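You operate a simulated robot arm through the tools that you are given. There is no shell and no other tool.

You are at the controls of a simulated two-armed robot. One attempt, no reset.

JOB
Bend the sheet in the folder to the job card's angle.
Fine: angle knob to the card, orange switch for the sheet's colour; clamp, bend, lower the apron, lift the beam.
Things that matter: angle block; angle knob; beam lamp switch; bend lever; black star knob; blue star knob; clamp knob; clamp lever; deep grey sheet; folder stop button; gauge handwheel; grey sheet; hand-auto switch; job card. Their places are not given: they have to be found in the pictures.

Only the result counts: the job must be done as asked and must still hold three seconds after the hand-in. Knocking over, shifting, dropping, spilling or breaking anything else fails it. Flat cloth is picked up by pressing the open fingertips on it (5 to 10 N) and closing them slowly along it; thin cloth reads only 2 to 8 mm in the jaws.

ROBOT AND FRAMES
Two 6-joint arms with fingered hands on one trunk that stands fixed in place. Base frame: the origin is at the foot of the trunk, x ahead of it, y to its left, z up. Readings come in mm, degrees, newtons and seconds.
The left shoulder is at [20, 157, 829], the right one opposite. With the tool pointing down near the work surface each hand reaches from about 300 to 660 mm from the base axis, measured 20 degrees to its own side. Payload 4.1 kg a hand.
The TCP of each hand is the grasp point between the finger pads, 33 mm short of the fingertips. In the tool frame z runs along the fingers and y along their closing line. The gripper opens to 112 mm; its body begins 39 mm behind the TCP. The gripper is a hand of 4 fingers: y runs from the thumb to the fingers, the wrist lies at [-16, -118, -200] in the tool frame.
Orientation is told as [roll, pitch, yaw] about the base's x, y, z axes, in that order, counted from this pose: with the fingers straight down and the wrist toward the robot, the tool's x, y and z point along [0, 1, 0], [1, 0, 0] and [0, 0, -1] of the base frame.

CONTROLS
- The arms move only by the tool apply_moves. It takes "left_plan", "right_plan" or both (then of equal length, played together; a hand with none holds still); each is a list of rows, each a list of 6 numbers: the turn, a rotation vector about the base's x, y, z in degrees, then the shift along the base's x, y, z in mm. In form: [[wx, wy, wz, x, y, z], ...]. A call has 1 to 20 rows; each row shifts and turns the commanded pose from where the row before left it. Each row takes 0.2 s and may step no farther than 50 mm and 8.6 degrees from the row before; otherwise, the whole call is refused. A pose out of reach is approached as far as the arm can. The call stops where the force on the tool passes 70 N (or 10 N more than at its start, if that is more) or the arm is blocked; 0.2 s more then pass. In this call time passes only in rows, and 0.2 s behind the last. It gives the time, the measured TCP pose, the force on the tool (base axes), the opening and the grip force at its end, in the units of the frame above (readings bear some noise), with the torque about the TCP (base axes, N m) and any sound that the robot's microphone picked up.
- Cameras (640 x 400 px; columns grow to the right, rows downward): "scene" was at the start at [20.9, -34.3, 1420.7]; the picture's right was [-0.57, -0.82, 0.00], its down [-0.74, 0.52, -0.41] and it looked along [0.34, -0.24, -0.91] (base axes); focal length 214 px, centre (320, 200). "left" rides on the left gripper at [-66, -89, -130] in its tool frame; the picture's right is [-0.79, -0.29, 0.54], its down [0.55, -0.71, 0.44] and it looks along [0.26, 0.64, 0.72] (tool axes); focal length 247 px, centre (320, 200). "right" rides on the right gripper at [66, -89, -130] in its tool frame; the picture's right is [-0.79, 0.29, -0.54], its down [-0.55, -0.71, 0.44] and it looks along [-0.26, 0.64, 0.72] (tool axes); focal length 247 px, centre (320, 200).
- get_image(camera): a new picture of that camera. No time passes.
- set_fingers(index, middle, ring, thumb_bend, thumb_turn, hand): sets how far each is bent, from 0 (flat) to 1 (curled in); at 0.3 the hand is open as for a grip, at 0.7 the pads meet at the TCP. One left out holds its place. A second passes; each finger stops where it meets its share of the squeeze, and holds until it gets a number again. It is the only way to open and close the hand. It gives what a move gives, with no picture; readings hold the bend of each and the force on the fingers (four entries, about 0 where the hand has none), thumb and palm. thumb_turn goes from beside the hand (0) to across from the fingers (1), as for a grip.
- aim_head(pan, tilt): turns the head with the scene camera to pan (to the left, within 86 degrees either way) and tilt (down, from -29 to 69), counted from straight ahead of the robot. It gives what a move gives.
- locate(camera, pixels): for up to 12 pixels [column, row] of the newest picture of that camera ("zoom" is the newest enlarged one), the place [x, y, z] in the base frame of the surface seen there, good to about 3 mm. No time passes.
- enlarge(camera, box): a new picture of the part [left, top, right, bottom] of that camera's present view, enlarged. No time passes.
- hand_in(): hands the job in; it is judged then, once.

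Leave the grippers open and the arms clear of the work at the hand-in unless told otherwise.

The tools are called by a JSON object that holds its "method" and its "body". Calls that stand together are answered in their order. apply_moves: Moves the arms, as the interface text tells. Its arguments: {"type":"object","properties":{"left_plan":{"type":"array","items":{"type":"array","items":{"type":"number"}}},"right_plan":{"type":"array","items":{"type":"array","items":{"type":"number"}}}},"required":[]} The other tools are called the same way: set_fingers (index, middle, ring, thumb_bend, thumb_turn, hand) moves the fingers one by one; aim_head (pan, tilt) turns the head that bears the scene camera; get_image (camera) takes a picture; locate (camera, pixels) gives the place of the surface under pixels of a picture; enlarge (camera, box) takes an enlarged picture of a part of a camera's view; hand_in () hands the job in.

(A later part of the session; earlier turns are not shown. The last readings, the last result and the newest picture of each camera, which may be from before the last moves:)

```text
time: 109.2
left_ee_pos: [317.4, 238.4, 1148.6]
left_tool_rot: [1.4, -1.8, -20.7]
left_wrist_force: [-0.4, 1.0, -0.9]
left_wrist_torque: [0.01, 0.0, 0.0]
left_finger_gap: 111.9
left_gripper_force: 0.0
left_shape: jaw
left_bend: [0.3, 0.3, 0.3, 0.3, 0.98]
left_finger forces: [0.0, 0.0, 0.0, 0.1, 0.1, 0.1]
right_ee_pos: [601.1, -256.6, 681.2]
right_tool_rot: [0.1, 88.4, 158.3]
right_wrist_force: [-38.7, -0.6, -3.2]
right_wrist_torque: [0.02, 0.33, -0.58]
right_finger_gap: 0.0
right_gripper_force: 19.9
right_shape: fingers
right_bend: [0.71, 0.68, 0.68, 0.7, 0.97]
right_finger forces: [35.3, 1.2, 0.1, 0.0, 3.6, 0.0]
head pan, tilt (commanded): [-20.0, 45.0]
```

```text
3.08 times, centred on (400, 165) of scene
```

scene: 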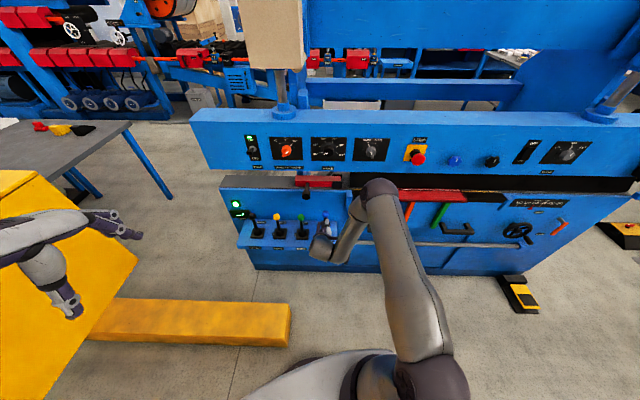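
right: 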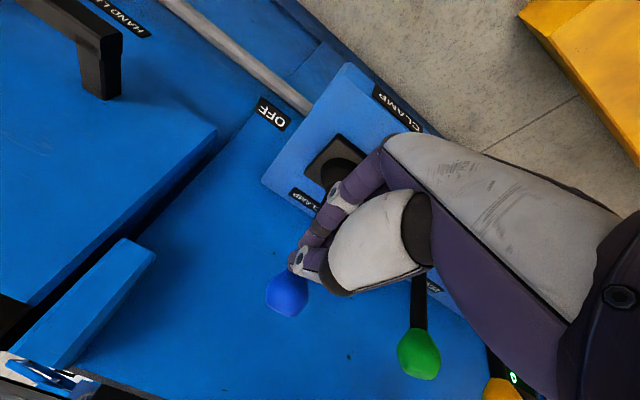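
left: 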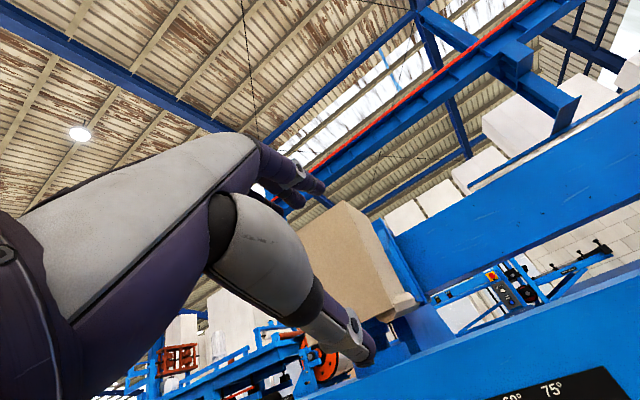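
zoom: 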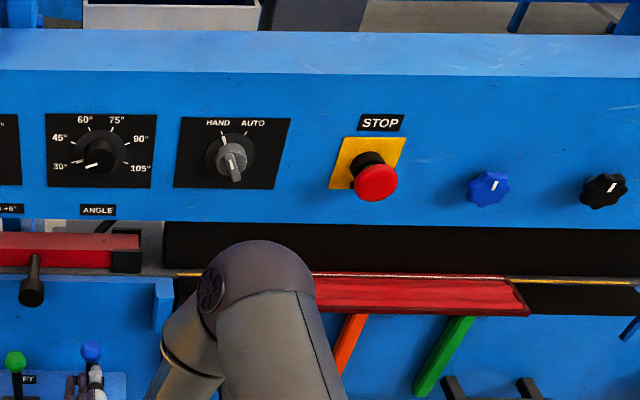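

The beam is now on the sheet at the dashed line. Read the display.

{"method": "enlarge", "body": {"camera": "scene", "box": [222, 192, 262, 222]}}

{"method": "apply_moves", "body": {"right_plan": [[0, 0, 0, 0, 0, 0], [0, 0, 0, 0, 0, 0], [0, 0, 0, 0, 0, 0], [0, 0, 0, 0, 0, 0], [0, 0, 0, 0, 0, 0]]}}

{"method": "enlarge", "body": {"camera": "scene", "box": [300, 100, 500, 230]}}

{"method": "enlarge", "body": {"camera": "scene", "box": [222, 192, 262, 222]}}

```text
13.33 times, centred on (242, 207) of scene
```

zoom: 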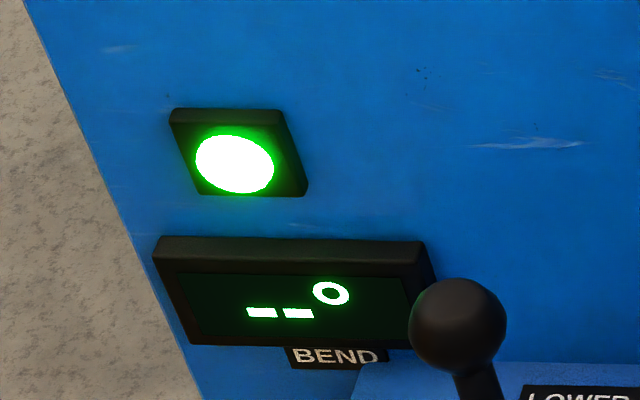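

```text
time: 110.5
left_ee_pos: [318.5, 237.2, 1148.3]
left_tool_rot: [1.4, -1.8, -20.7]
left_wrist_force: [0.6, 0.0, 0.3]
left_wrist_torque: [-0.02, 0.0, -0.01]
left_finger_gap: 111.9
left_gripper_force: 0.1
left_shape: jaw
left_bend: [0.3, 0.3, 0.3, 0.3, 0.98]
left_finger forces: [0.0, 0.1, 0.1, 0.0, 0.0, 0.0]
right_ee_pos: [602.9, -257.1, 682.7]
right_tool_rot: [0.0, 88.4, 158.3]
right_wrist_force: [-38.2, -1.4, -4.2]
right_wrist_torque: [0.06, 0.32, -0.59]
right_finger_gap: 0.1
right_gripper_force: 19.4
right_shape: fingers
right_bend: [0.71, 0.68, 0.68, 0.69, 0.97]
right_finger forces: [35.6, 1.2, 0.0, 0.0, 2.6, 0.0]
head pan, tilt (commanded): [-20.0, 45.0]
```

```text
3.08 times, centred on (400, 165) of scene
```

zoom: 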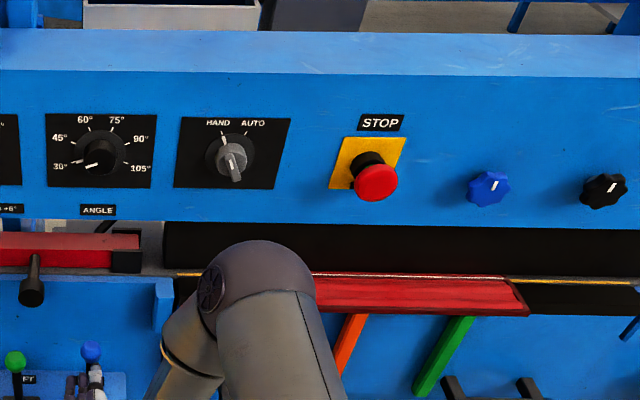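

```text
13.33 times, centred on (242, 207) of scene
```

zoom: 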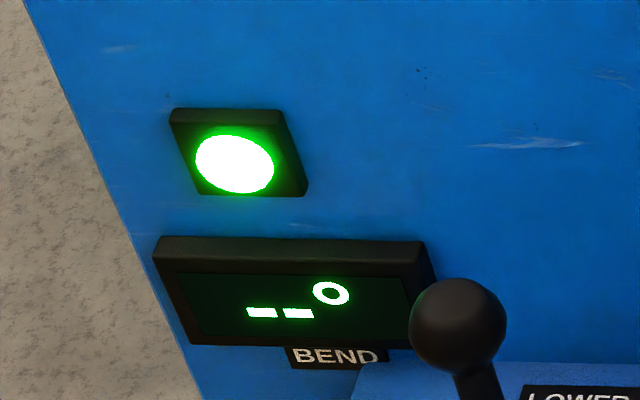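

The beam has stopped, clamped (display "--°"). Now back the hand off and see how the lever and beam behave.

{"method": "apply_moves", "body": {"right_plan": [[0, 0, 0, -9.3, 3.7, 0], [0, 0, 0, -9.3, 3.7, 0], [0, 0, 0, -9.3, 3.7, 0], [0, 0, 0, -9.3, 3.7, 0], [0, 0, 0, -9.3, 3.7, 0]]}}

{"method": "get_image", "body": {"camera": "right"}}

{"method": "enlarge", "body": {"camera": "scene", "box": [210, 160, 370, 280]}}

{"method": "enlarge", "body": {"camera": "scene", "box": [300, 100, 500, 230]}}

```text
time: 111.7
left_ee_pos: [318.8, 237.9, 1147.8]
left_tool_rot: [1.5, -1.8, -20.7]
left_wrist_force: [0.3, -0.4, -0.2]
left_wrist_torque: [-0.01, -0.01, -0.02]
left_finger_gap: 111.8
left_gripper_force: 0.0
left_shape: jaw
left_bend: [0.3, 0.3, 0.3, 0.3, 0.98]
left_finger forces: [0.0, 0.0, 0.0, 0.0, 0.1, 0.0]
right_ee_pos: [558.5, -239.3, 683.8]
right_tool_rot: [-2.4, 88.6, 155.8]
right_wrist_force: [0.5, 0.0, -0.5]
right_wrist_torque: [-0.05, 0.03, 0.01]
right_finger_gap: 7.5
right_gripper_force: 0.0
right_shape: fingers
right_bend: [0.68, 0.68, 0.68, 0.68, 0.98]
right_finger forces: [0.0, 0.0, 0.0, 0.0, 0.0, 0.1]
head pan, tilt (commanded): [-20.0, 45.0]
```

```text
taken
```

right: 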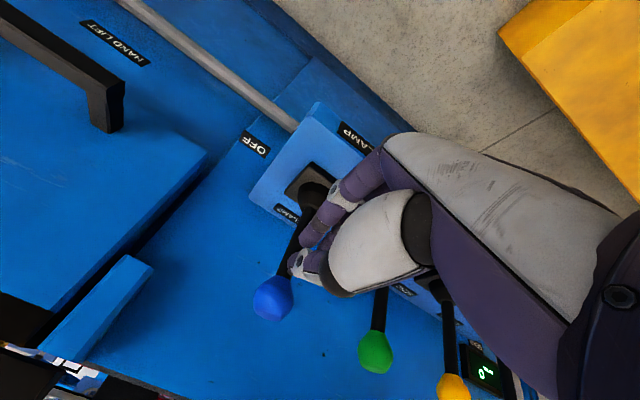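

```text
3.33 times, centred on (290, 220) of scene
```

zoom: 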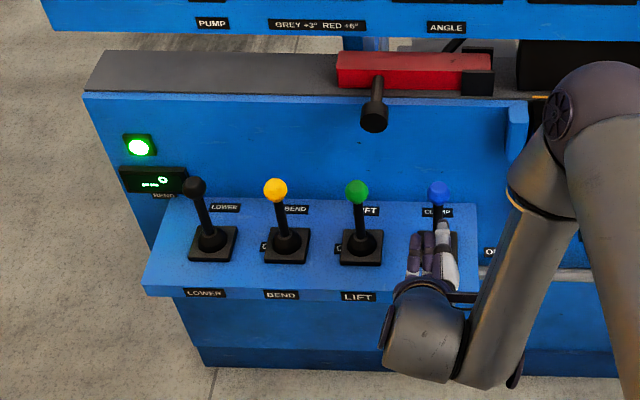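

```text
3.08 times, centred on (400, 165) of scene
```

zoom: 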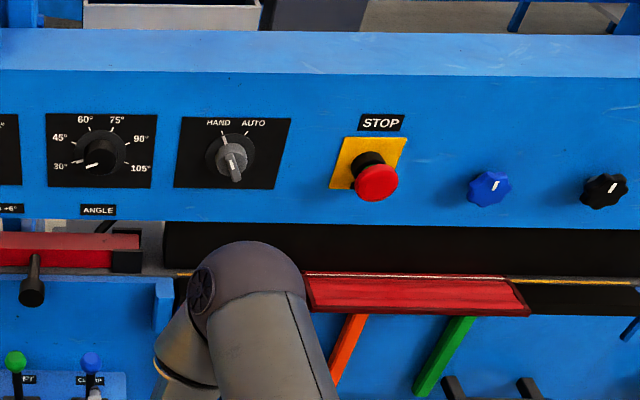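

The beam stays clamped. Check whether the blue lever sprang back by locating the balls.

{"method": "locate", "body": {"camera": "right", "pixels": [[272, 298], [376, 355]]}}

{"method": "enlarge", "body": {"camera": "scene", "box": [210, 160, 370, 280]}}

{"method": "locate", "body": {"camera": "zoom", "pixels": [[437, 190], [357, 190], [275, 190], [196, 187]]}}

```text
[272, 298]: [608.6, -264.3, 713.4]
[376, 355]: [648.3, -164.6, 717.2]
```

```text
3.33 times, centred on (290, 220) of scene
```

zoom: 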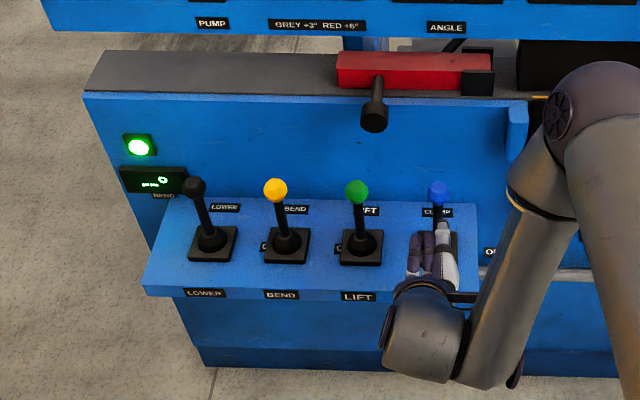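

```text
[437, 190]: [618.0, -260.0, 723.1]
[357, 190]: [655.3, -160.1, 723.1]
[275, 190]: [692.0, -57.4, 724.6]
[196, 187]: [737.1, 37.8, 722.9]
```

The levers are spring-return (hold-to-run) and the beam stays clamped. Next the yellow BEND lever (ball ≈ (705, −61, 713)). Back off 25 mm and slide left to stand in front of it.

{"method": "apply_moves", "body": {"right_plan": [[0, 0, 0, -23, 9, 8], [0, 0, 0, 16.3, 40.9, 0], [0, 0, 0, 16.3, 40.9, 0], [0, 0, 0, 16.3, 40.9, 0], [0, 0, 0, 16.3, 40.9, 0], [0, 0, 0, 16.3, 40.9, 0]]}}

{"method": "get_image", "body": {"camera": "right"}}

{"method": "get_image", "body": {"camera": "scene"}}

```text
time: 113.0
left_ee_pos: [318.9, 237.1, 1148.0]
left_tool_rot: [1.5, -1.8, -20.7]
left_wrist_force: [0.9, 0.2, 0.3]
left_wrist_torque: [0.05, 0.01, 0.0]
left_finger_gap: 111.9
left_gripper_force: 0.0
left_shape: jaw
left_bend: [0.3, 0.3, 0.3, 0.3, 0.98]
left_finger forces: [0.1, 0.1, 0.0, 0.1, 0.1, 0.0]
right_ee_pos: [616.7, -24.4, 691.7]
right_tool_rot: [-2.6, 88.6, 155.6]
right_wrist_force: [-0.7, -0.9, -0.5]
right_wrist_torque: [0.02, 0.02, 0.02]
right_finger_gap: 7.6
right_gripper_force: 0.0
right_shape: fingers
right_bend: [0.68, 0.68, 0.68, 0.68, 0.98]
right_finger forces: [0.2, 0.0, 0.0, 0.1, 0.0, 0.0]
head pan, tilt (commanded): [-20.0, 45.0]
```

```text
taken
```

right: 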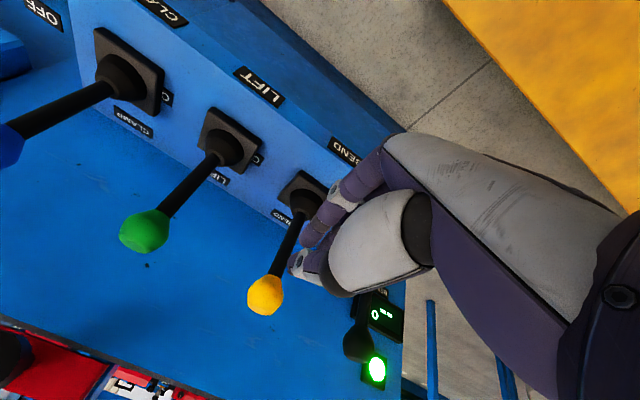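

```text
taken
```

scene: 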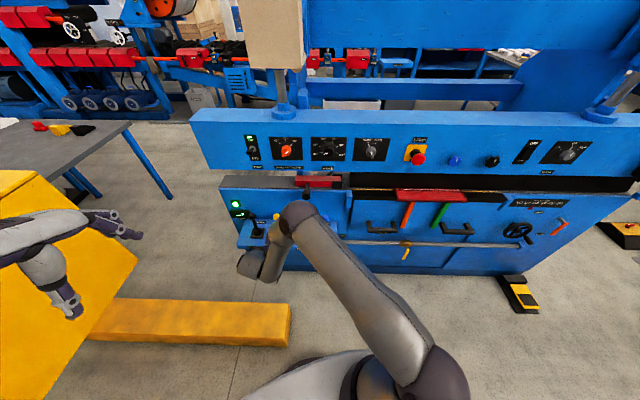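

Settings verified; hand is in front of the yellow lever. Push it to start the bend, watching the display.

{"method": "apply_moves", "body": {"right_plan": [[0, 0, 0, 13.5, -5.4, 0], [0, 0, 0, 13.5, -5.4, 0], [0, 0, 0, 13.5, -5.4, -2], [0, 0, 0, 13.5, -5.4, -3], [0, 0, 0, 5, -2, -2], [0, 0, 0, 4, -1.6, -1]]}}

{"method": "get_image", "body": {"camera": "scene"}}

{"method": "enlarge", "body": {"camera": "scene", "box": [222, 192, 262, 222]}}

{"method": "get_image", "body": {"camera": "right"}}

```text
time: 114.5
left_ee_pos: [319.6, 237.8, 1148.5]
left_tool_rot: [1.4, -1.8, -20.7]
left_wrist_force: [-0.4, 0.1, 0.1]
left_wrist_torque: [0.01, -0.01, 0.03]
left_finger_gap: 111.7
left_gripper_force: 0.1
left_shape: jaw
left_bend: [0.3, 0.3, 0.3, 0.3, 0.98]
left_finger forces: [0.0, 0.1, 0.0, 0.1, 0.0, 0.0]
right_ee_pos: [681.6, -50.7, 683.1]
right_tool_rot: [0.3, 88.7, 158.6]
right_wrist_force: [-6.6, 1.3, -0.9]
right_wrist_torque: [0.0, 0.09, -0.06]
right_finger_gap: 6.6
right_gripper_force: 2.7
right_shape: fingers
right_bend: [0.69, 0.68, 0.68, 0.68, 0.98]
right_finger forces: [6.1, 0.0, 0.0, 0.0, 0.0, 0.1]
head pan, tilt (commanded): [-20.0, 45.0]
```

```text
taken
```

scene: 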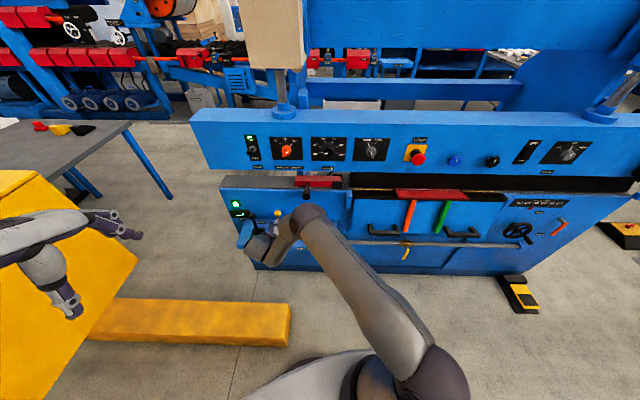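

```text
13.33 times, centred on (242, 207) of scene
```

zoom: 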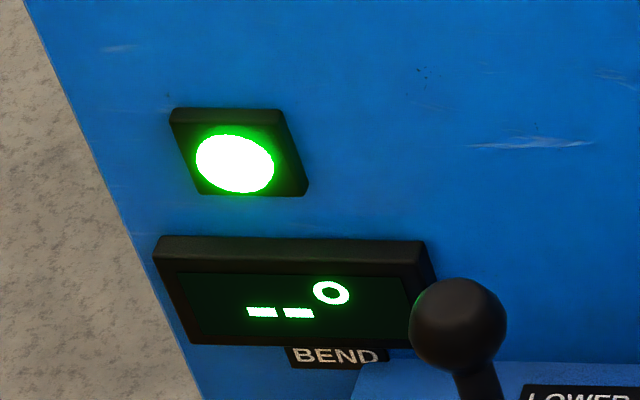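

```text
taken
```

right: 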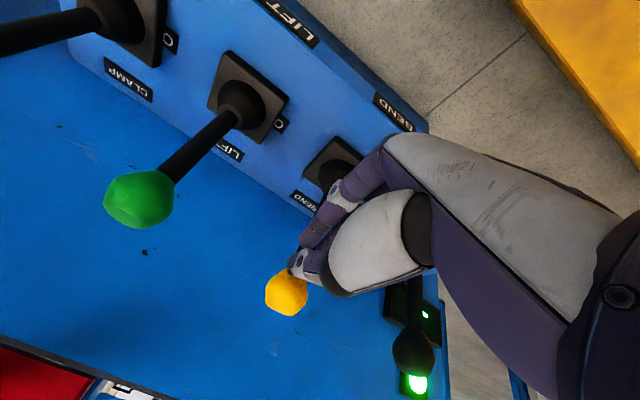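

Contact (6.6 N) — it seems the apron may be starting. Push a few mm more and let time pass.

{"method": "apply_moves", "body": {"right_plan": [[0, 0, 0, 3, -1.2, -1], [0, 0, 0, 2, -0.8, 0], [0, 0, 0, 0, 0, 0]]}}

{"method": "get_image", "body": {"camera": "scene"}}

{"method": "enlarge", "body": {"camera": "scene", "box": [210, 160, 500, 290]}}

```text
time: 115.2
left_ee_pos: [318.1, 237.6, 1148.2]
left_tool_rot: [1.4, -1.8, -20.6]
left_wrist_force: [0.4, -0.9, 0.6]
left_wrist_torque: [0.03, 0.01, -0.01]
left_finger_gap: 112.0
left_gripper_force: 0.0
left_shape: jaw
left_bend: [0.3, 0.3, 0.3, 0.3, 0.98]
left_finger forces: [0.0, 0.1, 0.0, 0.0, 0.0, 0.1]
right_ee_pos: [681.6, -51.7, 679.4]
right_tool_rot: [2.1, 88.2, 160.4]
right_wrist_force: [-33.7, 1.1, -5.0]
right_wrist_torque: [0.08, 0.45, -0.41]
right_finger_gap: 3.5
right_gripper_force: 16.0
right_shape: fingers
right_bend: [0.71, 0.68, 0.68, 0.68, 0.98]
right_finger forces: [31.8, 1.0, 0.1, 0.0, 0.0, 0.1]
head pan, tilt (commanded): [-20.0, 45.0]
```

```text
taken
```

scene: 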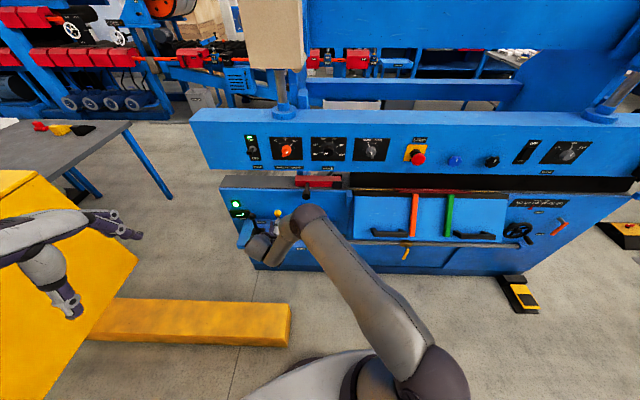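

```text
2.21 times, centred on (355, 225) of scene
```

zoom: 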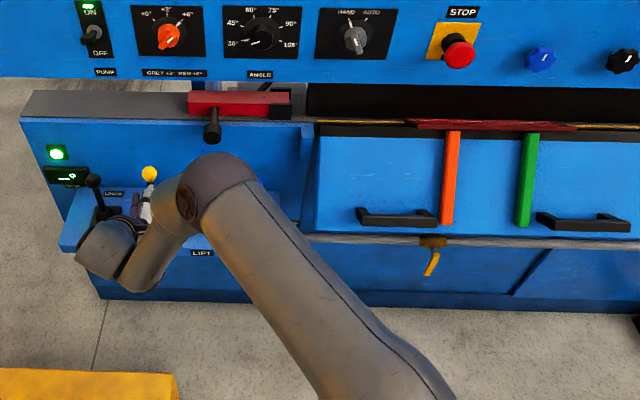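

The apron is swinging up. Keep holding and check again.

{"method": "apply_moves", "body": {"right_plan": [[0, 0, 0, 0, 0, 0], [0, 0, 0, 0, 0, 0], [0, 0, 0, 0, 0, 0], [0, 0, 0, 0, 0, 0], [0, 0, 0, 0, 0, 0]]}}

{"method": "enlarge", "body": {"camera": "scene", "box": [210, 160, 500, 290]}}

{"method": "enlarge", "body": {"camera": "scene", "box": [222, 192, 262, 222]}}

```text
time: 116.5
left_ee_pos: [317.9, 237.4, 1148.0]
left_tool_rot: [1.4, -1.8, -20.7]
left_wrist_force: [0.0, 0.2, 0.1]
left_wrist_torque: [0.02, 0.05, 0.0]
left_finger_gap: 111.6
left_gripper_force: 0.1
left_shape: jaw
left_bend: [0.3, 0.3, 0.3, 0.3, 0.98]
left_finger forces: [0.1, 0.0, 0.0, 0.0, 0.0, 0.1]
right_ee_pos: [682.8, -52.3, 681.5]
right_tool_rot: [4.6, 88.4, 163.1]
right_wrist_force: [-37.8, 2.0, -5.3]
right_wrist_torque: [0.13, 0.56, -0.44]
right_finger_gap: 4.0
right_gripper_force: 18.4
right_shape: fingers
right_bend: [0.71, 0.68, 0.68, 0.68, 0.98]
right_finger forces: [35.3, 1.7, 0.0, 0.0, 0.0, 0.1]
head pan, tilt (commanded): [-20.0, 45.0]
```

```text
2.21 times, centred on (355, 225) of scene
```

zoom: 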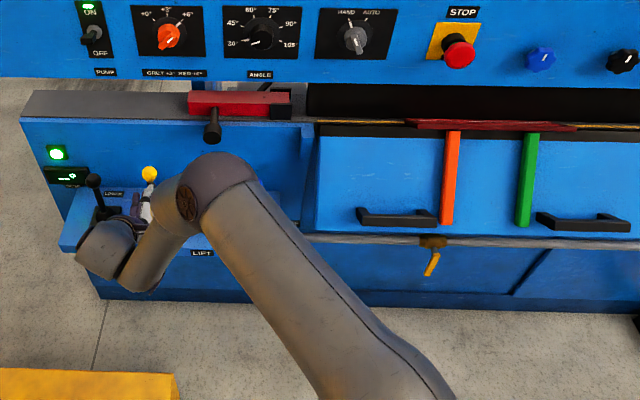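

```text
13.33 times, centred on (242, 207) of scene
```

zoom: 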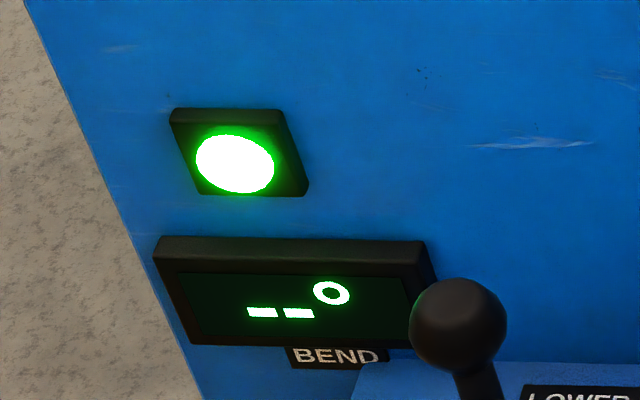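

The apron has stopped by itself. Measure its angle by locating points on its face.

{"method": "enlarge", "body": {"camera": "scene", "box": [340, 180, 500, 290]}}

{"method": "locate", "body": {"camera": "zoom", "pixels": [[120, 70], [115, 110], [110, 150], [330, 80], [330, 120], [330, 160], [200, 80], [200, 160], [480, 80], [480, 160]]}}

```text
3.64 times, centred on (420, 235) of scene
```

zoom: 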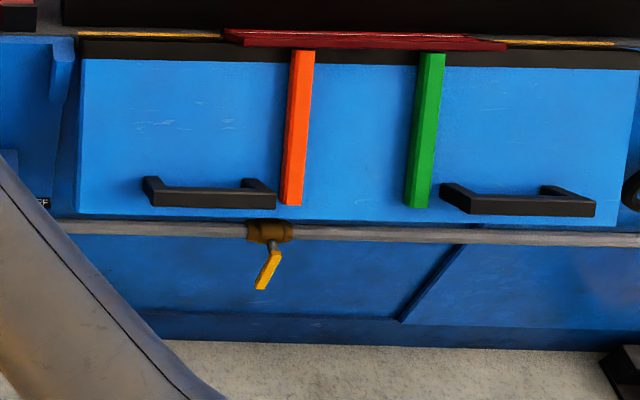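

```text
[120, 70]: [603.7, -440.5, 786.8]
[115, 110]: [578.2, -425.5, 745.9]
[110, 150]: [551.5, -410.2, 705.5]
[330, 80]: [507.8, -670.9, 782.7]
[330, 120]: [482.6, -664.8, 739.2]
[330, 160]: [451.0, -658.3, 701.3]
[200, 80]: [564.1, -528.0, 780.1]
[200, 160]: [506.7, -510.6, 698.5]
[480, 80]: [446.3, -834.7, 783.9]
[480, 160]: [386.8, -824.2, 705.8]
```

The apron stands at ≈36° (30° + 6°), as intended. Release the BEND lever, back off, and check the arm clearances before moving to the LOWER lever.

{"method": "apply_moves", "body": {"right_plan": [[0, 0, 0, -9.3, 3.7, 1], [0, 0, 0, -9.3, 3.7, 1], [0, 0, 0, -13.5, 5.4, 3], [0, 0, 0, -13.5, 5.4, 3], [0, 0, 0, -13.5, 5.4, 3], [0, 0, 0, -9, 3.6, 0]]}}

{"method": "get_image", "body": {"camera": "scene"}}

{"method": "locate", "body": {"camera": "scene", "pixels": [[290, 215], [270, 215], [330, 250], [258, 265], [245, 265], [120, 230], [110, 220]]}}

{"method": "enlarge", "body": {"camera": "scene", "box": [222, 182, 282, 227]}}

```text
time: 117.8
left_ee_pos: [317.5, 237.9, 1148.0]
left_tool_rot: [1.4, -1.9, -20.6]
left_wrist_force: [-0.6, -0.1, 0.6]
left_wrist_torque: [-0.02, -0.01, -0.01]
left_finger_gap: 112.1
left_gripper_force: 0.2
left_shape: jaw
left_bend: [0.3, 0.3, 0.3, 0.3, 0.98]
left_finger forces: [0.0, 0.0, 0.0, 0.0, 0.0, 0.0]
right_ee_pos: [618.4, -23.1, 693.9]
right_tool_rot: [-2.2, 88.7, 156.2]
right_wrist_force: [-0.5, -0.6, 0.0]
right_wrist_torque: [-0.02, 0.01, -0.03]
right_finger_gap: 7.8
right_gripper_force: 0.2
right_shape: fingers
right_bend: [0.68, 0.68, 0.68, 0.68, 0.97]
right_finger forces: [0.0, 0.0, 0.0, 0.0, 0.1, 0.0]
head pan, tilt (commanded): [-20.0, 45.0]
```

```text
taken
```

scene: 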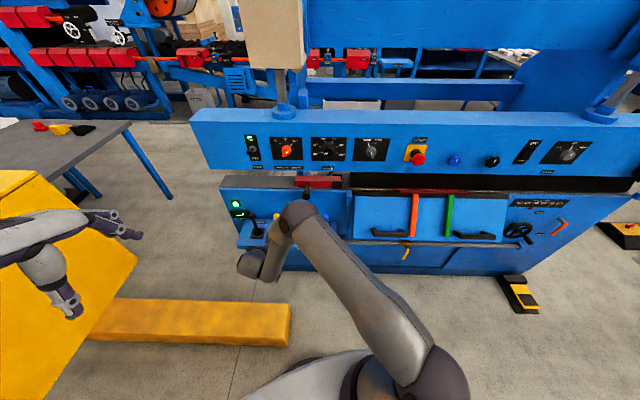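

```text
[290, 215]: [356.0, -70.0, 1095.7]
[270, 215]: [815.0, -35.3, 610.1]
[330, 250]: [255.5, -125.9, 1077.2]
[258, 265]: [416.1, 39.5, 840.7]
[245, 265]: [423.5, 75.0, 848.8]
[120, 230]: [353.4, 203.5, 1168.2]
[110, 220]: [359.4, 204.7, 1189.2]
```

```text
8.89 times, centred on (252, 204) of scene
```

zoom: 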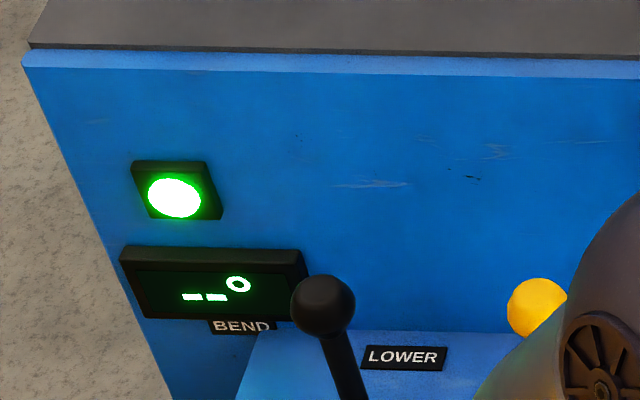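

The apron stays up. I'll raise the left hand a bit out of the way, and slide the right hand left to the black LOWER lever (ball ≈ (748, 46, 712)).

{"method": "apply_moves", "body": {"left_plan": [[0, 0, 0, 0, 15, 20], [0, 0, 0, 0, 15, 20], [0, 0, 0, 0, 15, 20]]}}

{"method": "apply_moves", "body": {"right_plan": [[0, 0, 0, 13.7, 34.7, 0], [0, 0, 0, 13.7, 34.7, 0], [0, 0, 0, 13.7, 34.7, 0]]}}

{"method": "get_image", "body": {"camera": "right"}}

{"method": "get_image", "body": {"camera": "scene"}}

```text
time: 118.7
left_ee_pos: [318.9, 283.6, 1207.5]
left_tool_rot: [1.4, -1.7, -20.7]
left_wrist_force: [0.1, -0.5, -0.1]
left_wrist_torque: [0.0, 0.04, 0.01]
left_finger_gap: 111.7
left_gripper_force: 0.1
left_shape: jaw
left_bend: [0.3, 0.3, 0.3, 0.3, 0.98]
left_finger forces: [0.0, 0.1, 0.0, 0.0, 0.1, 0.0]
right_ee_pos: [617.5, -23.2, 693.1]
right_tool_rot: [-1.6, 88.7, 156.8]
right_wrist_force: [-0.3, -1.0, 0.0]
right_wrist_torque: [0.01, -0.02, 0.02]
right_finger_gap: 7.3
right_gripper_force: 0.0
right_shape: fingers
right_bend: [0.68, 0.68, 0.68, 0.68, 0.97]
right_finger forces: [0.0, 0.0, 0.1, 0.0, 0.0, 0.1]
head pan, tilt (commanded): [-20.0, 45.0]
```

```text
time: 119.5
left_ee_pos: [319.5, 282.3, 1208.4]
left_tool_rot: [1.4, -1.8, -20.7]
left_wrist_force: [0.2, 0.2, 0.3]
left_wrist_torque: [0.0, 0.03, 0.0]
left_finger_gap: 111.7
left_gripper_force: 0.0
left_shape: jaw
left_bend: [0.3, 0.3, 0.3, 0.3, 0.98]
left_finger forces: [0.0, 0.0, 0.0, 0.1, 0.0, 0.0]
right_ee_pos: [657.5, 79.9, 692.8]
right_tool_rot: [-2.2, 88.6, 156.2]
right_wrist_force: [0.1, 0.4, 0.5]
right_wrist_torque: [0.01, 0.01, 0.03]
right_finger_gap: 7.4
right_gripper_force: 0.0
right_shape: fingers
right_bend: [0.68, 0.68, 0.68, 0.68, 0.97]
right_finger forces: [0.0, 0.1, 0.0, 0.0, 0.1, 0.0]
head pan, tilt (commanded): [-20.0, 45.0]
```

```text
taken
```

right: 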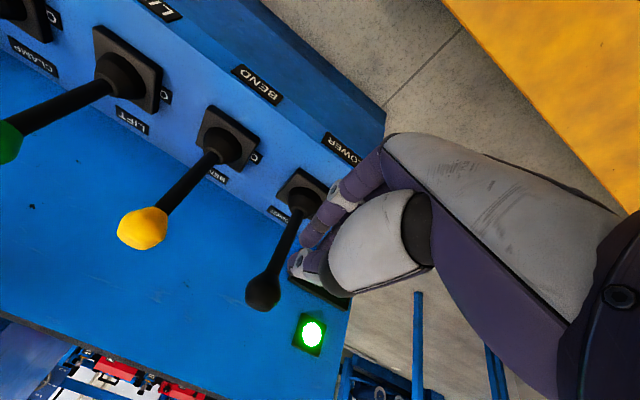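

```text
taken
```

scene: 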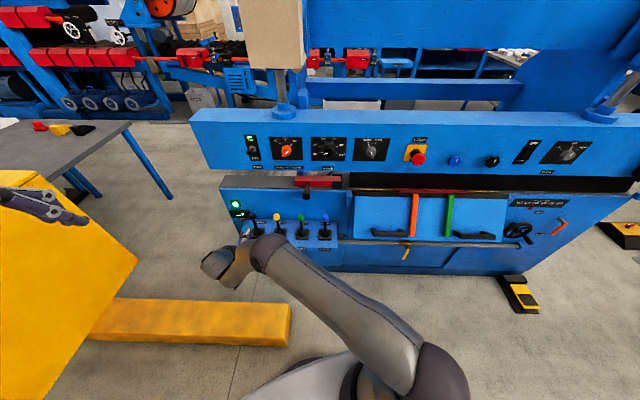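

In front of the LOWER lever with the same alignment. Push it and hold.

{"method": "apply_moves", "body": {"right_plan": [[0, 0, 0, 13.5, -5.4, 0], [0, 0, 0, 13.5, -5.4, 0], [0, 0, 0, 13.5, -5.4, -2], [0, 0, 0, 13.5, -5.4, -3], [0, 0, 0, 5, -2, -2], [0, 0, 0, 4, -1.6, -1], [0, 0, 0, 3, -1.2, -1], [0, 0, 0, 2, -0.8, 0], [0, 0, 0, 0, 0, 0], [0, 0, 0, 0, 0, 0]]}}

{"method": "get_image", "body": {"camera": "scene"}}

{"method": "enlarge", "body": {"camera": "scene", "box": [210, 160, 500, 290]}}

```text
time: 121.7
left_ee_pos: [318.2, 282.9, 1208.4]
left_tool_rot: [1.5, -1.8, -20.7]
left_wrist_force: [-1.1, 0.9, -0.4]
left_wrist_torque: [-0.02, 0.02, -0.03]
left_finger_gap: 111.7
left_gripper_force: 0.0
left_shape: jaw
left_bend: [0.3, 0.3, 0.3, 0.3, 0.98]
left_finger forces: [0.1, 0.0, 0.0, 0.0, 0.0, 0.0]
right_ee_pos: [725.1, 52.8, 684.4]
right_tool_rot: [-0.5, 88.6, 158.0]
right_wrist_force: [-26.2, 7.5, -2.5]
right_wrist_torque: [0.11, 0.2, -0.16]
right_finger_gap: 0.8
right_gripper_force: 13.3
right_shape: fingers
right_bend: [0.71, 0.68, 0.68, 0.7, 0.97]
right_finger forces: [20.4, 0.0, 0.1, 0.0, 6.9, 0.1]
head pan, tilt (commanded): [-20.0, 45.0]
```

```text
taken
```

scene: 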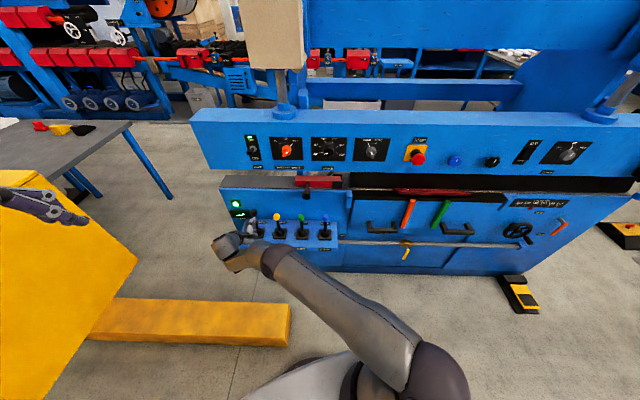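

```text
2.21 times, centred on (355, 225) of scene
```

zoom: 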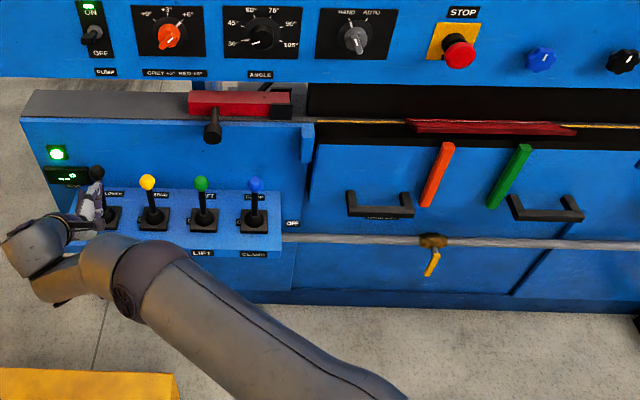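

The apron is back down (or nearly); the sheet stays bent. Hold a bit more to be sure it is fully down.

{"method": "apply_moves", "body": {"right_plan": [[0, 0, 0, 0, 0, 0], [0, 0, 0, 0, 0, 0], [0, 0, 0, 0, 0, 0], [0, 0, 0, 0, 0, 0], [0, 0, 0, 0, 0, 0], [0, 0, 0, 0, 0, 0], [0, 0, 0, 0, 0, 0], [0, 0, 0, 0, 0, 0]]}}

{"method": "enlarge", "body": {"camera": "scene", "box": [340, 180, 500, 290]}}

{"method": "locate", "body": {"camera": "zoom", "pixels": [[120, 90], [120, 150], [330, 95], [330, 150], [480, 95], [480, 150]]}}

{"method": "enlarge", "body": {"camera": "scene", "box": [222, 182, 282, 227]}}

```text
time: 123.5
left_ee_pos: [319.0, 282.5, 1208.7]
left_tool_rot: [1.4, -1.8, -20.7]
left_wrist_force: [1.0, 0.6, 0.1]
left_wrist_torque: [0.0, -0.02, -0.03]
left_finger_gap: 111.8
left_gripper_force: 0.0
left_shape: jaw
left_bend: [0.3, 0.3, 0.3, 0.3, 0.98]
left_finger forces: [0.0, 0.0, 0.0, 0.0, 0.0, 0.0]
right_ee_pos: [725.7, 54.0, 685.2]
right_tool_rot: [-0.4, 88.7, 157.9]
right_wrist_force: [-33.3, 15.4, -2.1]
right_wrist_torque: [0.08, 0.07, -0.04]
right_finger_gap: 0.1
right_gripper_force: 17.8
right_shape: fingers
right_bend: [0.71, 0.68, 0.68, 0.7, 0.97]
right_finger forces: [22.4, 0.0, 0.0, 0.1, 14.3, 0.1]
head pan, tilt (commanded): [-20.0, 45.0]
```

```text
3.64 times, centred on (420, 235) of scene
```

zoom: 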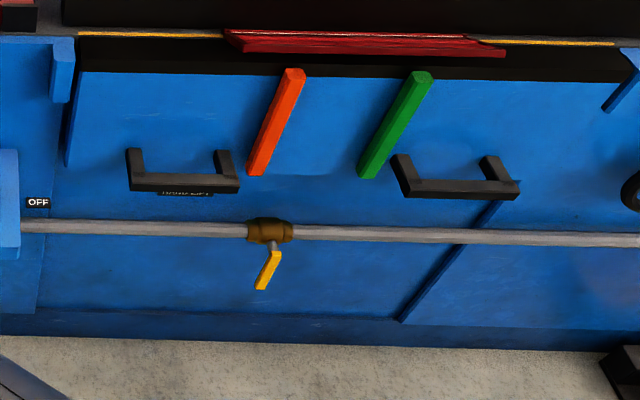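

```text
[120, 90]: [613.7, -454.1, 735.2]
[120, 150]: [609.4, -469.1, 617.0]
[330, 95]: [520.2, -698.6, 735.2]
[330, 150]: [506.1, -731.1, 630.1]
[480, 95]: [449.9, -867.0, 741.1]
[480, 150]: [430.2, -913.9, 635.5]
```

```text
8.89 times, centred on (252, 204) of scene
```

zoom: 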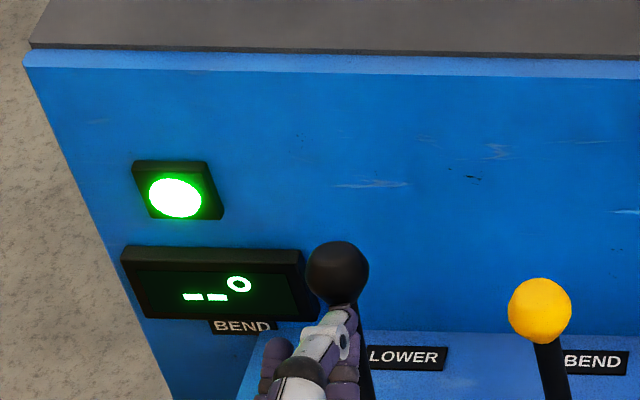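

The apron is fully down (face vertical). Release, back off, and slide right to the green LIFT lever (ball ≈ (664, −162, 711)).

{"method": "apply_moves", "body": {"right_plan": [[0, 0, 0, -9.3, 3.7, 1], [0, 0, 0, -9.3, 3.7, 1], [0, 0, 0, -13.5, 5.4, 2], [0, 0, 0, -13.5, 5.4, 2], [0, 0, 0, -13.5, 5.4, 2], [0, 0, 0, -9, 3.6, 0], [0, 0, 0, -16.3, -40.9, 0], [0, 0, 0, -16.3, -40.9, 0], [0, 0, 0, -16.3, -40.9, 0], [0, 0, 0, -16.3, -40.9, 0], [0, 0, 0, -16.3, -40.9, 0]]}}

{"method": "get_image", "body": {"camera": "right"}}

{"method": "get_image", "body": {"camera": "scene"}}

```text
time: 125.8
left_ee_pos: [319.3, 281.6, 1208.3]
left_tool_rot: [1.3, -1.8, -20.7]
left_wrist_force: [0.4, 0.6, -0.3]
left_wrist_torque: [-0.06, 0.01, -0.01]
left_finger_gap: 111.7
left_gripper_force: 0.1
left_shape: jaw
left_bend: [0.3, 0.3, 0.3, 0.3, 0.98]
left_finger forces: [0.0, 0.0, 0.1, 0.1, 0.0, 0.0]
right_ee_pos: [574.2, -124.4, 694.1]
right_tool_rot: [-3.3, 88.7, 155.0]
right_wrist_force: [-0.8, 0.2, 0.5]
right_wrist_torque: [-0.01, -0.02, -0.04]
right_finger_gap: 7.4
right_gripper_force: 0.0
right_shape: fingers
right_bend: [0.68, 0.68, 0.68, 0.68, 0.98]
right_finger forces: [0.0, 0.0, 0.0, 0.0, 0.0, 0.0]
head pan, tilt (commanded): [-20.0, 45.0]
```

```text
taken
```

right: 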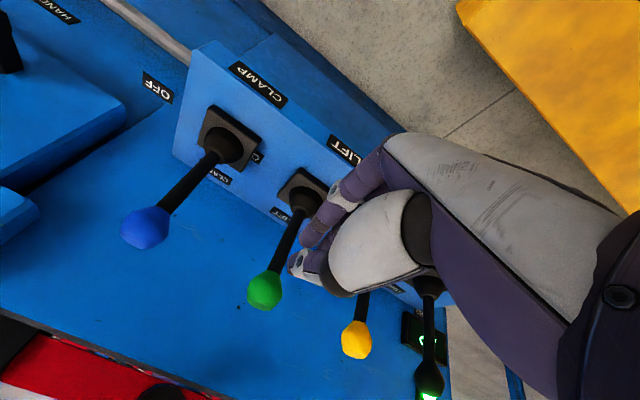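

```text
taken
```

scene: 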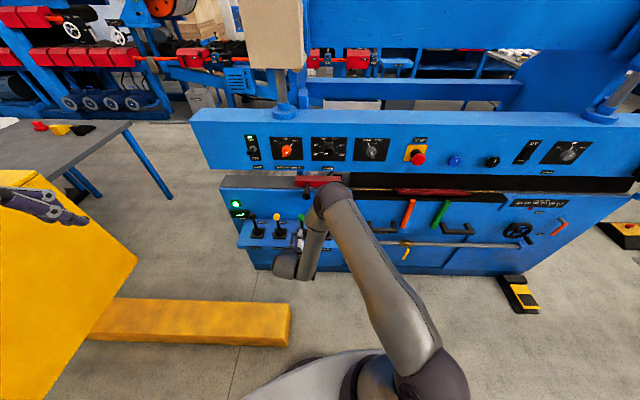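

In front of the green LIFT lever. Push and hold to lift the beam.

{"method": "apply_moves", "body": {"right_plan": [[0, 0, 0, 13.5, -5.4, 0], [0, 0, 0, 13.5, -5.4, 0], [0, 0, 0, 13.5, -5.4, -2], [0, 0, 0, 13.5, -5.4, -3], [0, 0, 0, 5, -2, -2], [0, 0, 0, 4, -1.6, -1], [0, 0, 0, 3, -1.2, -1], [0, 0, 0, 2, -0.8, 0], [0, 0, 0, 0, 0, 0], [0, 0, 0, 0, 0, 0], [0, 0, 0, 0, 0, 0], [0, 0, 0, 0, 0, 0], [0, 0, 0, 0, 0, 0]]}}

{"method": "get_image", "body": {"camera": "scene"}}

{"method": "enlarge", "body": {"camera": "scene", "box": [222, 182, 282, 227]}}

```text
time: 128.7
left_ee_pos: [318.6, 283.3, 1208.4]
left_tool_rot: [1.3, -1.8, -20.7]
left_wrist_force: [0.8, 1.0, 0.2]
left_wrist_torque: [0.05, 0.0, -0.01]
left_finger_gap: 111.7
left_gripper_force: 0.0
left_shape: jaw
left_bend: [0.3, 0.3, 0.3, 0.3, 0.98]
left_finger forces: [0.0, 0.0, 0.1, 0.0, 0.0, 0.0]
right_ee_pos: [642.7, -151.9, 683.1]
right_tool_rot: [1.3, 88.6, 159.6]
right_wrist_force: [-29.5, 7.3, -4.0]
right_wrist_torque: [0.12, 0.39, -0.18]
right_finger_gap: 2.5
right_gripper_force: 14.3
right_shape: fingers
right_bend: [0.71, 0.68, 0.68, 0.69, 0.98]
right_finger forces: [26.8, 0.1, 0.0, 0.1, 1.8, 0.0]
head pan, tilt (commanded): [-20.0, 45.0]
```

```text
taken
```

scene: 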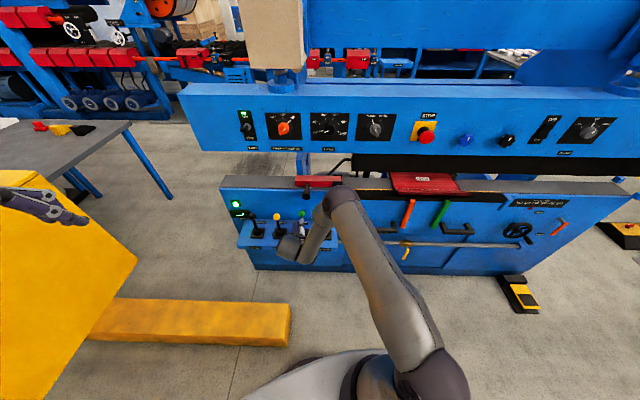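

```text
8.89 times, centred on (252, 204) of scene
```

zoom: 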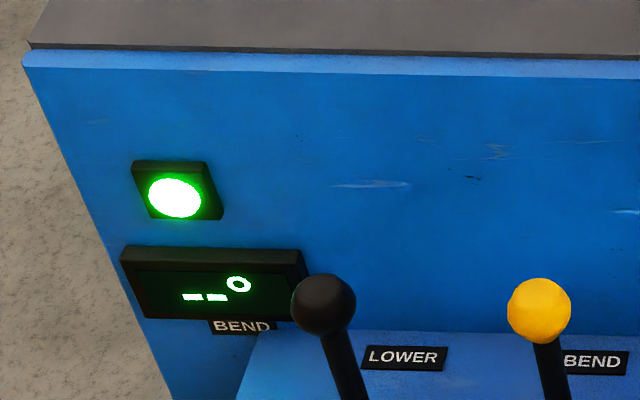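

The beam is rising. Keep holding until it reaches the top.

{"method": "apply_moves", "body": {"right_plan": [[0, 0, 0, 0, 0, 0], [0, 0, 0, 0, 0, 0], [0, 0, 0, 0, 0, 0], [0, 0, 0, 0, 0, 0], [0, 0, 0, 0, 0, 0], [0, 0, 0, 0, 0, 0], [0, 0, 0, 0, 0, 0], [0, 0, 0, 0, 0, 0], [0, 0, 0, 0, 0, 0], [0, 0, 0, 0, 0, 0]]}}

{"method": "get_image", "body": {"camera": "scene"}}

{"method": "enlarge", "body": {"camera": "scene", "box": [222, 182, 282, 227]}}

{"method": "enlarge", "body": {"camera": "scene", "box": [300, 90, 500, 230]}}

```text
time: 130.8
left_ee_pos: [318.1, 282.4, 1209.3]
left_tool_rot: [1.4, -1.8, -20.7]
left_wrist_force: [-0.1, -0.1, -0.3]
left_wrist_torque: [-0.04, -0.01, 0.02]
left_finger_gap: 111.6
left_gripper_force: 0.0
left_shape: jaw
left_bend: [0.3, 0.3, 0.3, 0.3, 0.98]
left_finger forces: [0.1, 0.0, 0.0, 0.0, 0.1, 0.0]
right_ee_pos: [642.7, -152.7, 682.1]
right_tool_rot: [1.3, 88.4, 159.6]
right_wrist_force: [-29.2, 7.2, -4.4]
right_wrist_torque: [0.14, 0.32, -0.19]
right_finger_gap: 2.3
right_gripper_force: 14.7
right_shape: fingers
right_bend: [0.71, 0.68, 0.68, 0.69, 0.98]
right_finger forces: [26.7, 0.0, 0.0, 0.0, 2.1, 0.0]
head pan, tilt (commanded): [-20.0, 45.0]
```

```text
taken
```

scene: 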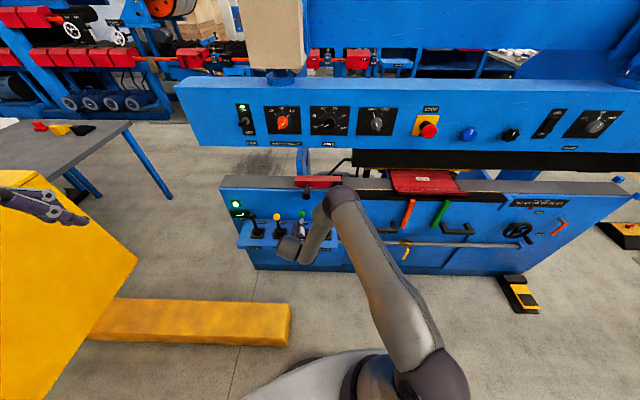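

```text
8.89 times, centred on (252, 204) of scene
```

zoom: 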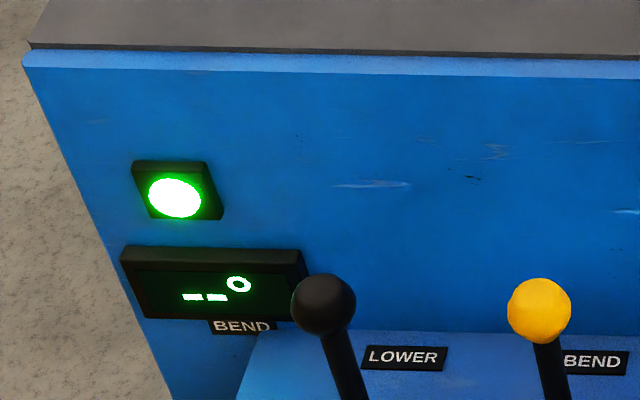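

```text
2.86 times, centred on (400, 160) of scene
```

zoom: 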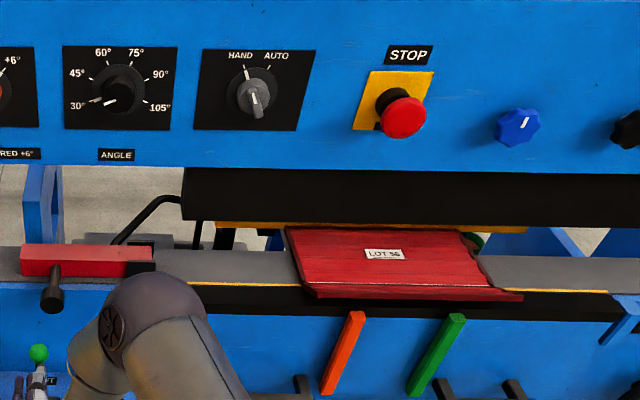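

The beam is back up. Release the lever and back off, then measure the flange angle and read the display.

{"method": "apply_moves", "body": {"right_plan": [[0, 0, 0, -9.3, 3.7, 1], [0, 0, 0, -9.3, 3.7, 1], [0, 0, 0, -13.5, 5.4, 2], [0, 0, 0, -13.5, 5.4, 2], [0, 0, 0, -13.5, 5.4, 2], [0, 0, 0, -13.5, 5.4, 0], [0, 0, 0, -13.5, 5.4, 0], [0, 0, 0, 0, 0, 0], [0, 0, 0, 0, 0, 0], [0, 0, 0, 0, 0, 0]]}}

{"method": "get_image", "body": {"camera": "scene"}}

{"method": "enlarge", "body": {"camera": "scene", "box": [222, 182, 282, 227]}}

{"method": "enlarge", "body": {"camera": "scene", "box": [375, 155, 475, 205]}}

```text
time: 133.1
left_ee_pos: [319.6, 281.9, 1206.6]
left_tool_rot: [1.4, -1.8, -20.8]
left_wrist_force: [-0.6, -0.4, 0.4]
left_wrist_torque: [-0.01, 0.03, -0.02]
left_finger_gap: 112.0
left_gripper_force: 0.1
left_shape: jaw
left_bend: [0.3, 0.3, 0.3, 0.3, 0.98]
left_finger forces: [0.0, 0.0, 0.1, 0.1, 0.0, 0.0]
right_ee_pos: [557.1, -118.6, 691.3]
right_tool_rot: [-1.4, 88.6, 156.9]
right_wrist_force: [-0.2, -0.6, -0.1]
right_wrist_torque: [-0.01, -0.02, 0.05]
right_finger_gap: 7.6
right_gripper_force: 0.1
right_shape: fingers
right_bend: [0.68, 0.68, 0.68, 0.68, 0.98]
right_finger forces: [0.0, 0.1, 0.0, 0.0, 0.0, 0.0]
head pan, tilt (commanded): [-20.0, 45.0]
```

```text
taken
```

scene: 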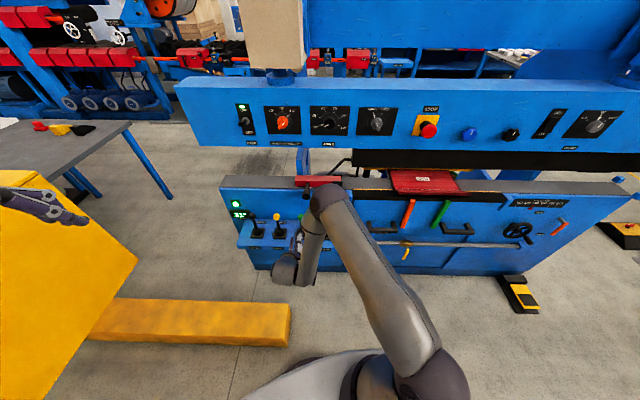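

```text
8.89 times, centred on (252, 204) of scene
```

zoom: 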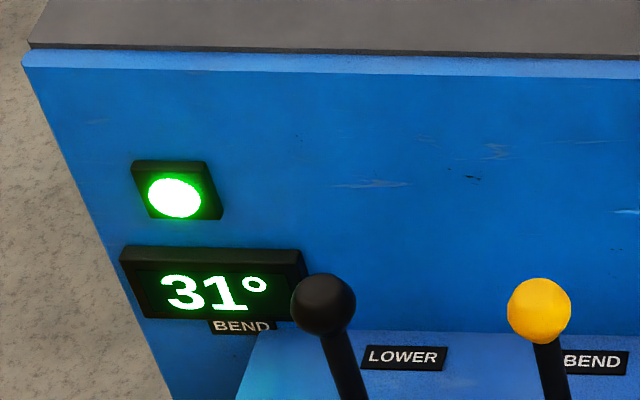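

```text
6.40 times, centred on (425, 180) of scene
```

zoom: 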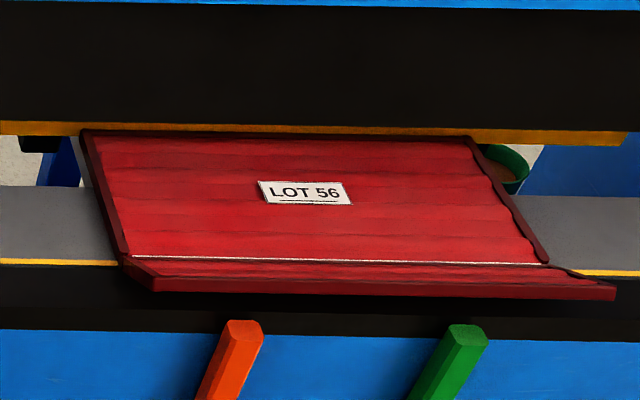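

The display now reads 31° – the sheet is bent to about 30°, apron down, beam up. Now withdraw: raise the right hand straight up away from the levers, then open the fingers.

{"method": "apply_moves", "body": {"right_plan": [[0, 0, 0, -5, 2, 30], [0, 0, 0, -5, 2, 40], [0, 0, 0, -5, 2, 40], [0, 0, 0, -5, 2, 40], [0, 0, 0, -5, 2, 40], [0, 0, 0, -5, 2, 40]]}}

{"method": "set_fingers", "body": {"hand": "right", "index": 0.3, "middle": 0.3, "ring": 0.3, "thumb_bend": 0.3}}

{"method": "get_image", "body": {"camera": "scene"}}

{"method": "get_image", "body": {"camera": "right"}}

```text
time: 134.4
left_ee_pos: [320.3, 281.3, 1206.2]
left_tool_rot: [1.4, -1.8, -20.7]
left_wrist_force: [0.4, -0.2, -0.2]
left_wrist_torque: [-0.01, 0.02, 0.01]
left_finger_gap: 111.6
left_gripper_force: 0.1
left_shape: jaw
left_bend: [0.3, 0.3, 0.3, 0.3, 0.98]
left_finger forces: [0.0, 0.0, 0.0, 0.1, 0.0, 0.0]
right_ee_pos: [526.7, -105.7, 920.5]
right_tool_rot: [1.3, 88.5, 159.6]
right_wrist_force: [0.7, -0.7, 0.0]
right_wrist_torque: [-0.04, 0.02, -0.01]
right_finger_gap: 7.4
right_gripper_force: 0.0
right_shape: fingers
right_bend: [0.68, 0.68, 0.68, 0.68, 0.98]
right_finger forces: [0.0, 0.0, 0.0, 0.1, 0.0, 0.0]
head pan, tilt (commanded): [-20.0, 45.0]
```

```text
time: 135.4
left_ee_pos: [319.0, 281.9, 1207.5]
left_tool_rot: [1.3, -1.9, -20.6]
left_wrist_force: [0.3, -0.3, -0.3]
left_wrist_torque: [-0.01, 0.02, -0.03]
left_finger_gap: 111.9
left_gripper_force: 0.0
left_shape: jaw
left_bend: [0.3, 0.3, 0.3, 0.3, 0.98]
left_finger forces: [0.0, 0.0, 0.1, 0.0, 0.0, 0.0]
right_ee_pos: [528.0, -106.3, 920.4]
right_tool_rot: [-1.3, 88.7, 156.9]
right_wrist_force: [0.0, -0.9, 1.2]
right_wrist_torque: [0.0, 0.04, 0.01]
right_finger_gap: 112.1
right_gripper_force: 0.1
right_shape: fingers
right_bend: [0.3, 0.3, 0.3, 0.3, 0.98]
right_finger forces: [0.0, 0.0, 0.1, 0.0, 0.1, 0.1]
head pan, tilt (commanded): [-20.0, 45.0]
```

```text
taken
```

scene: 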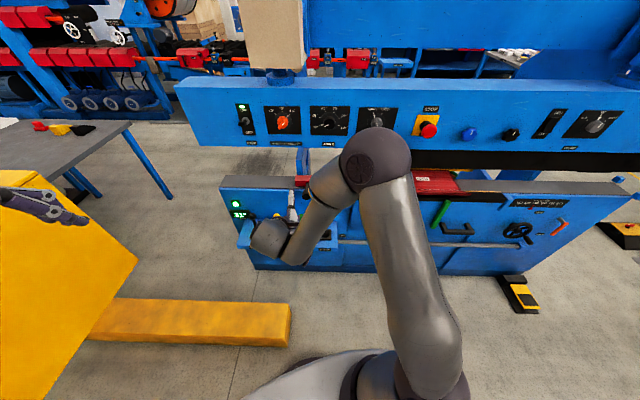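

```text
taken
```

right: 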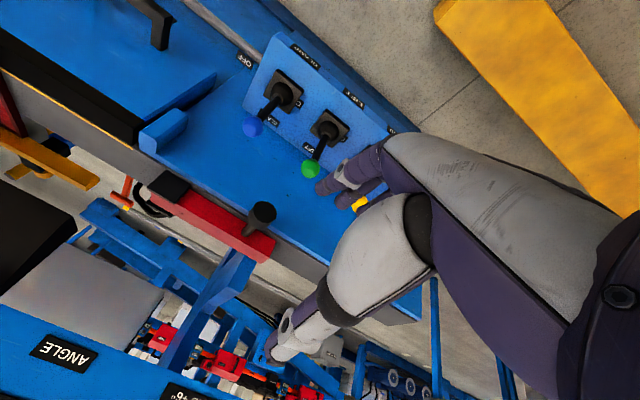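

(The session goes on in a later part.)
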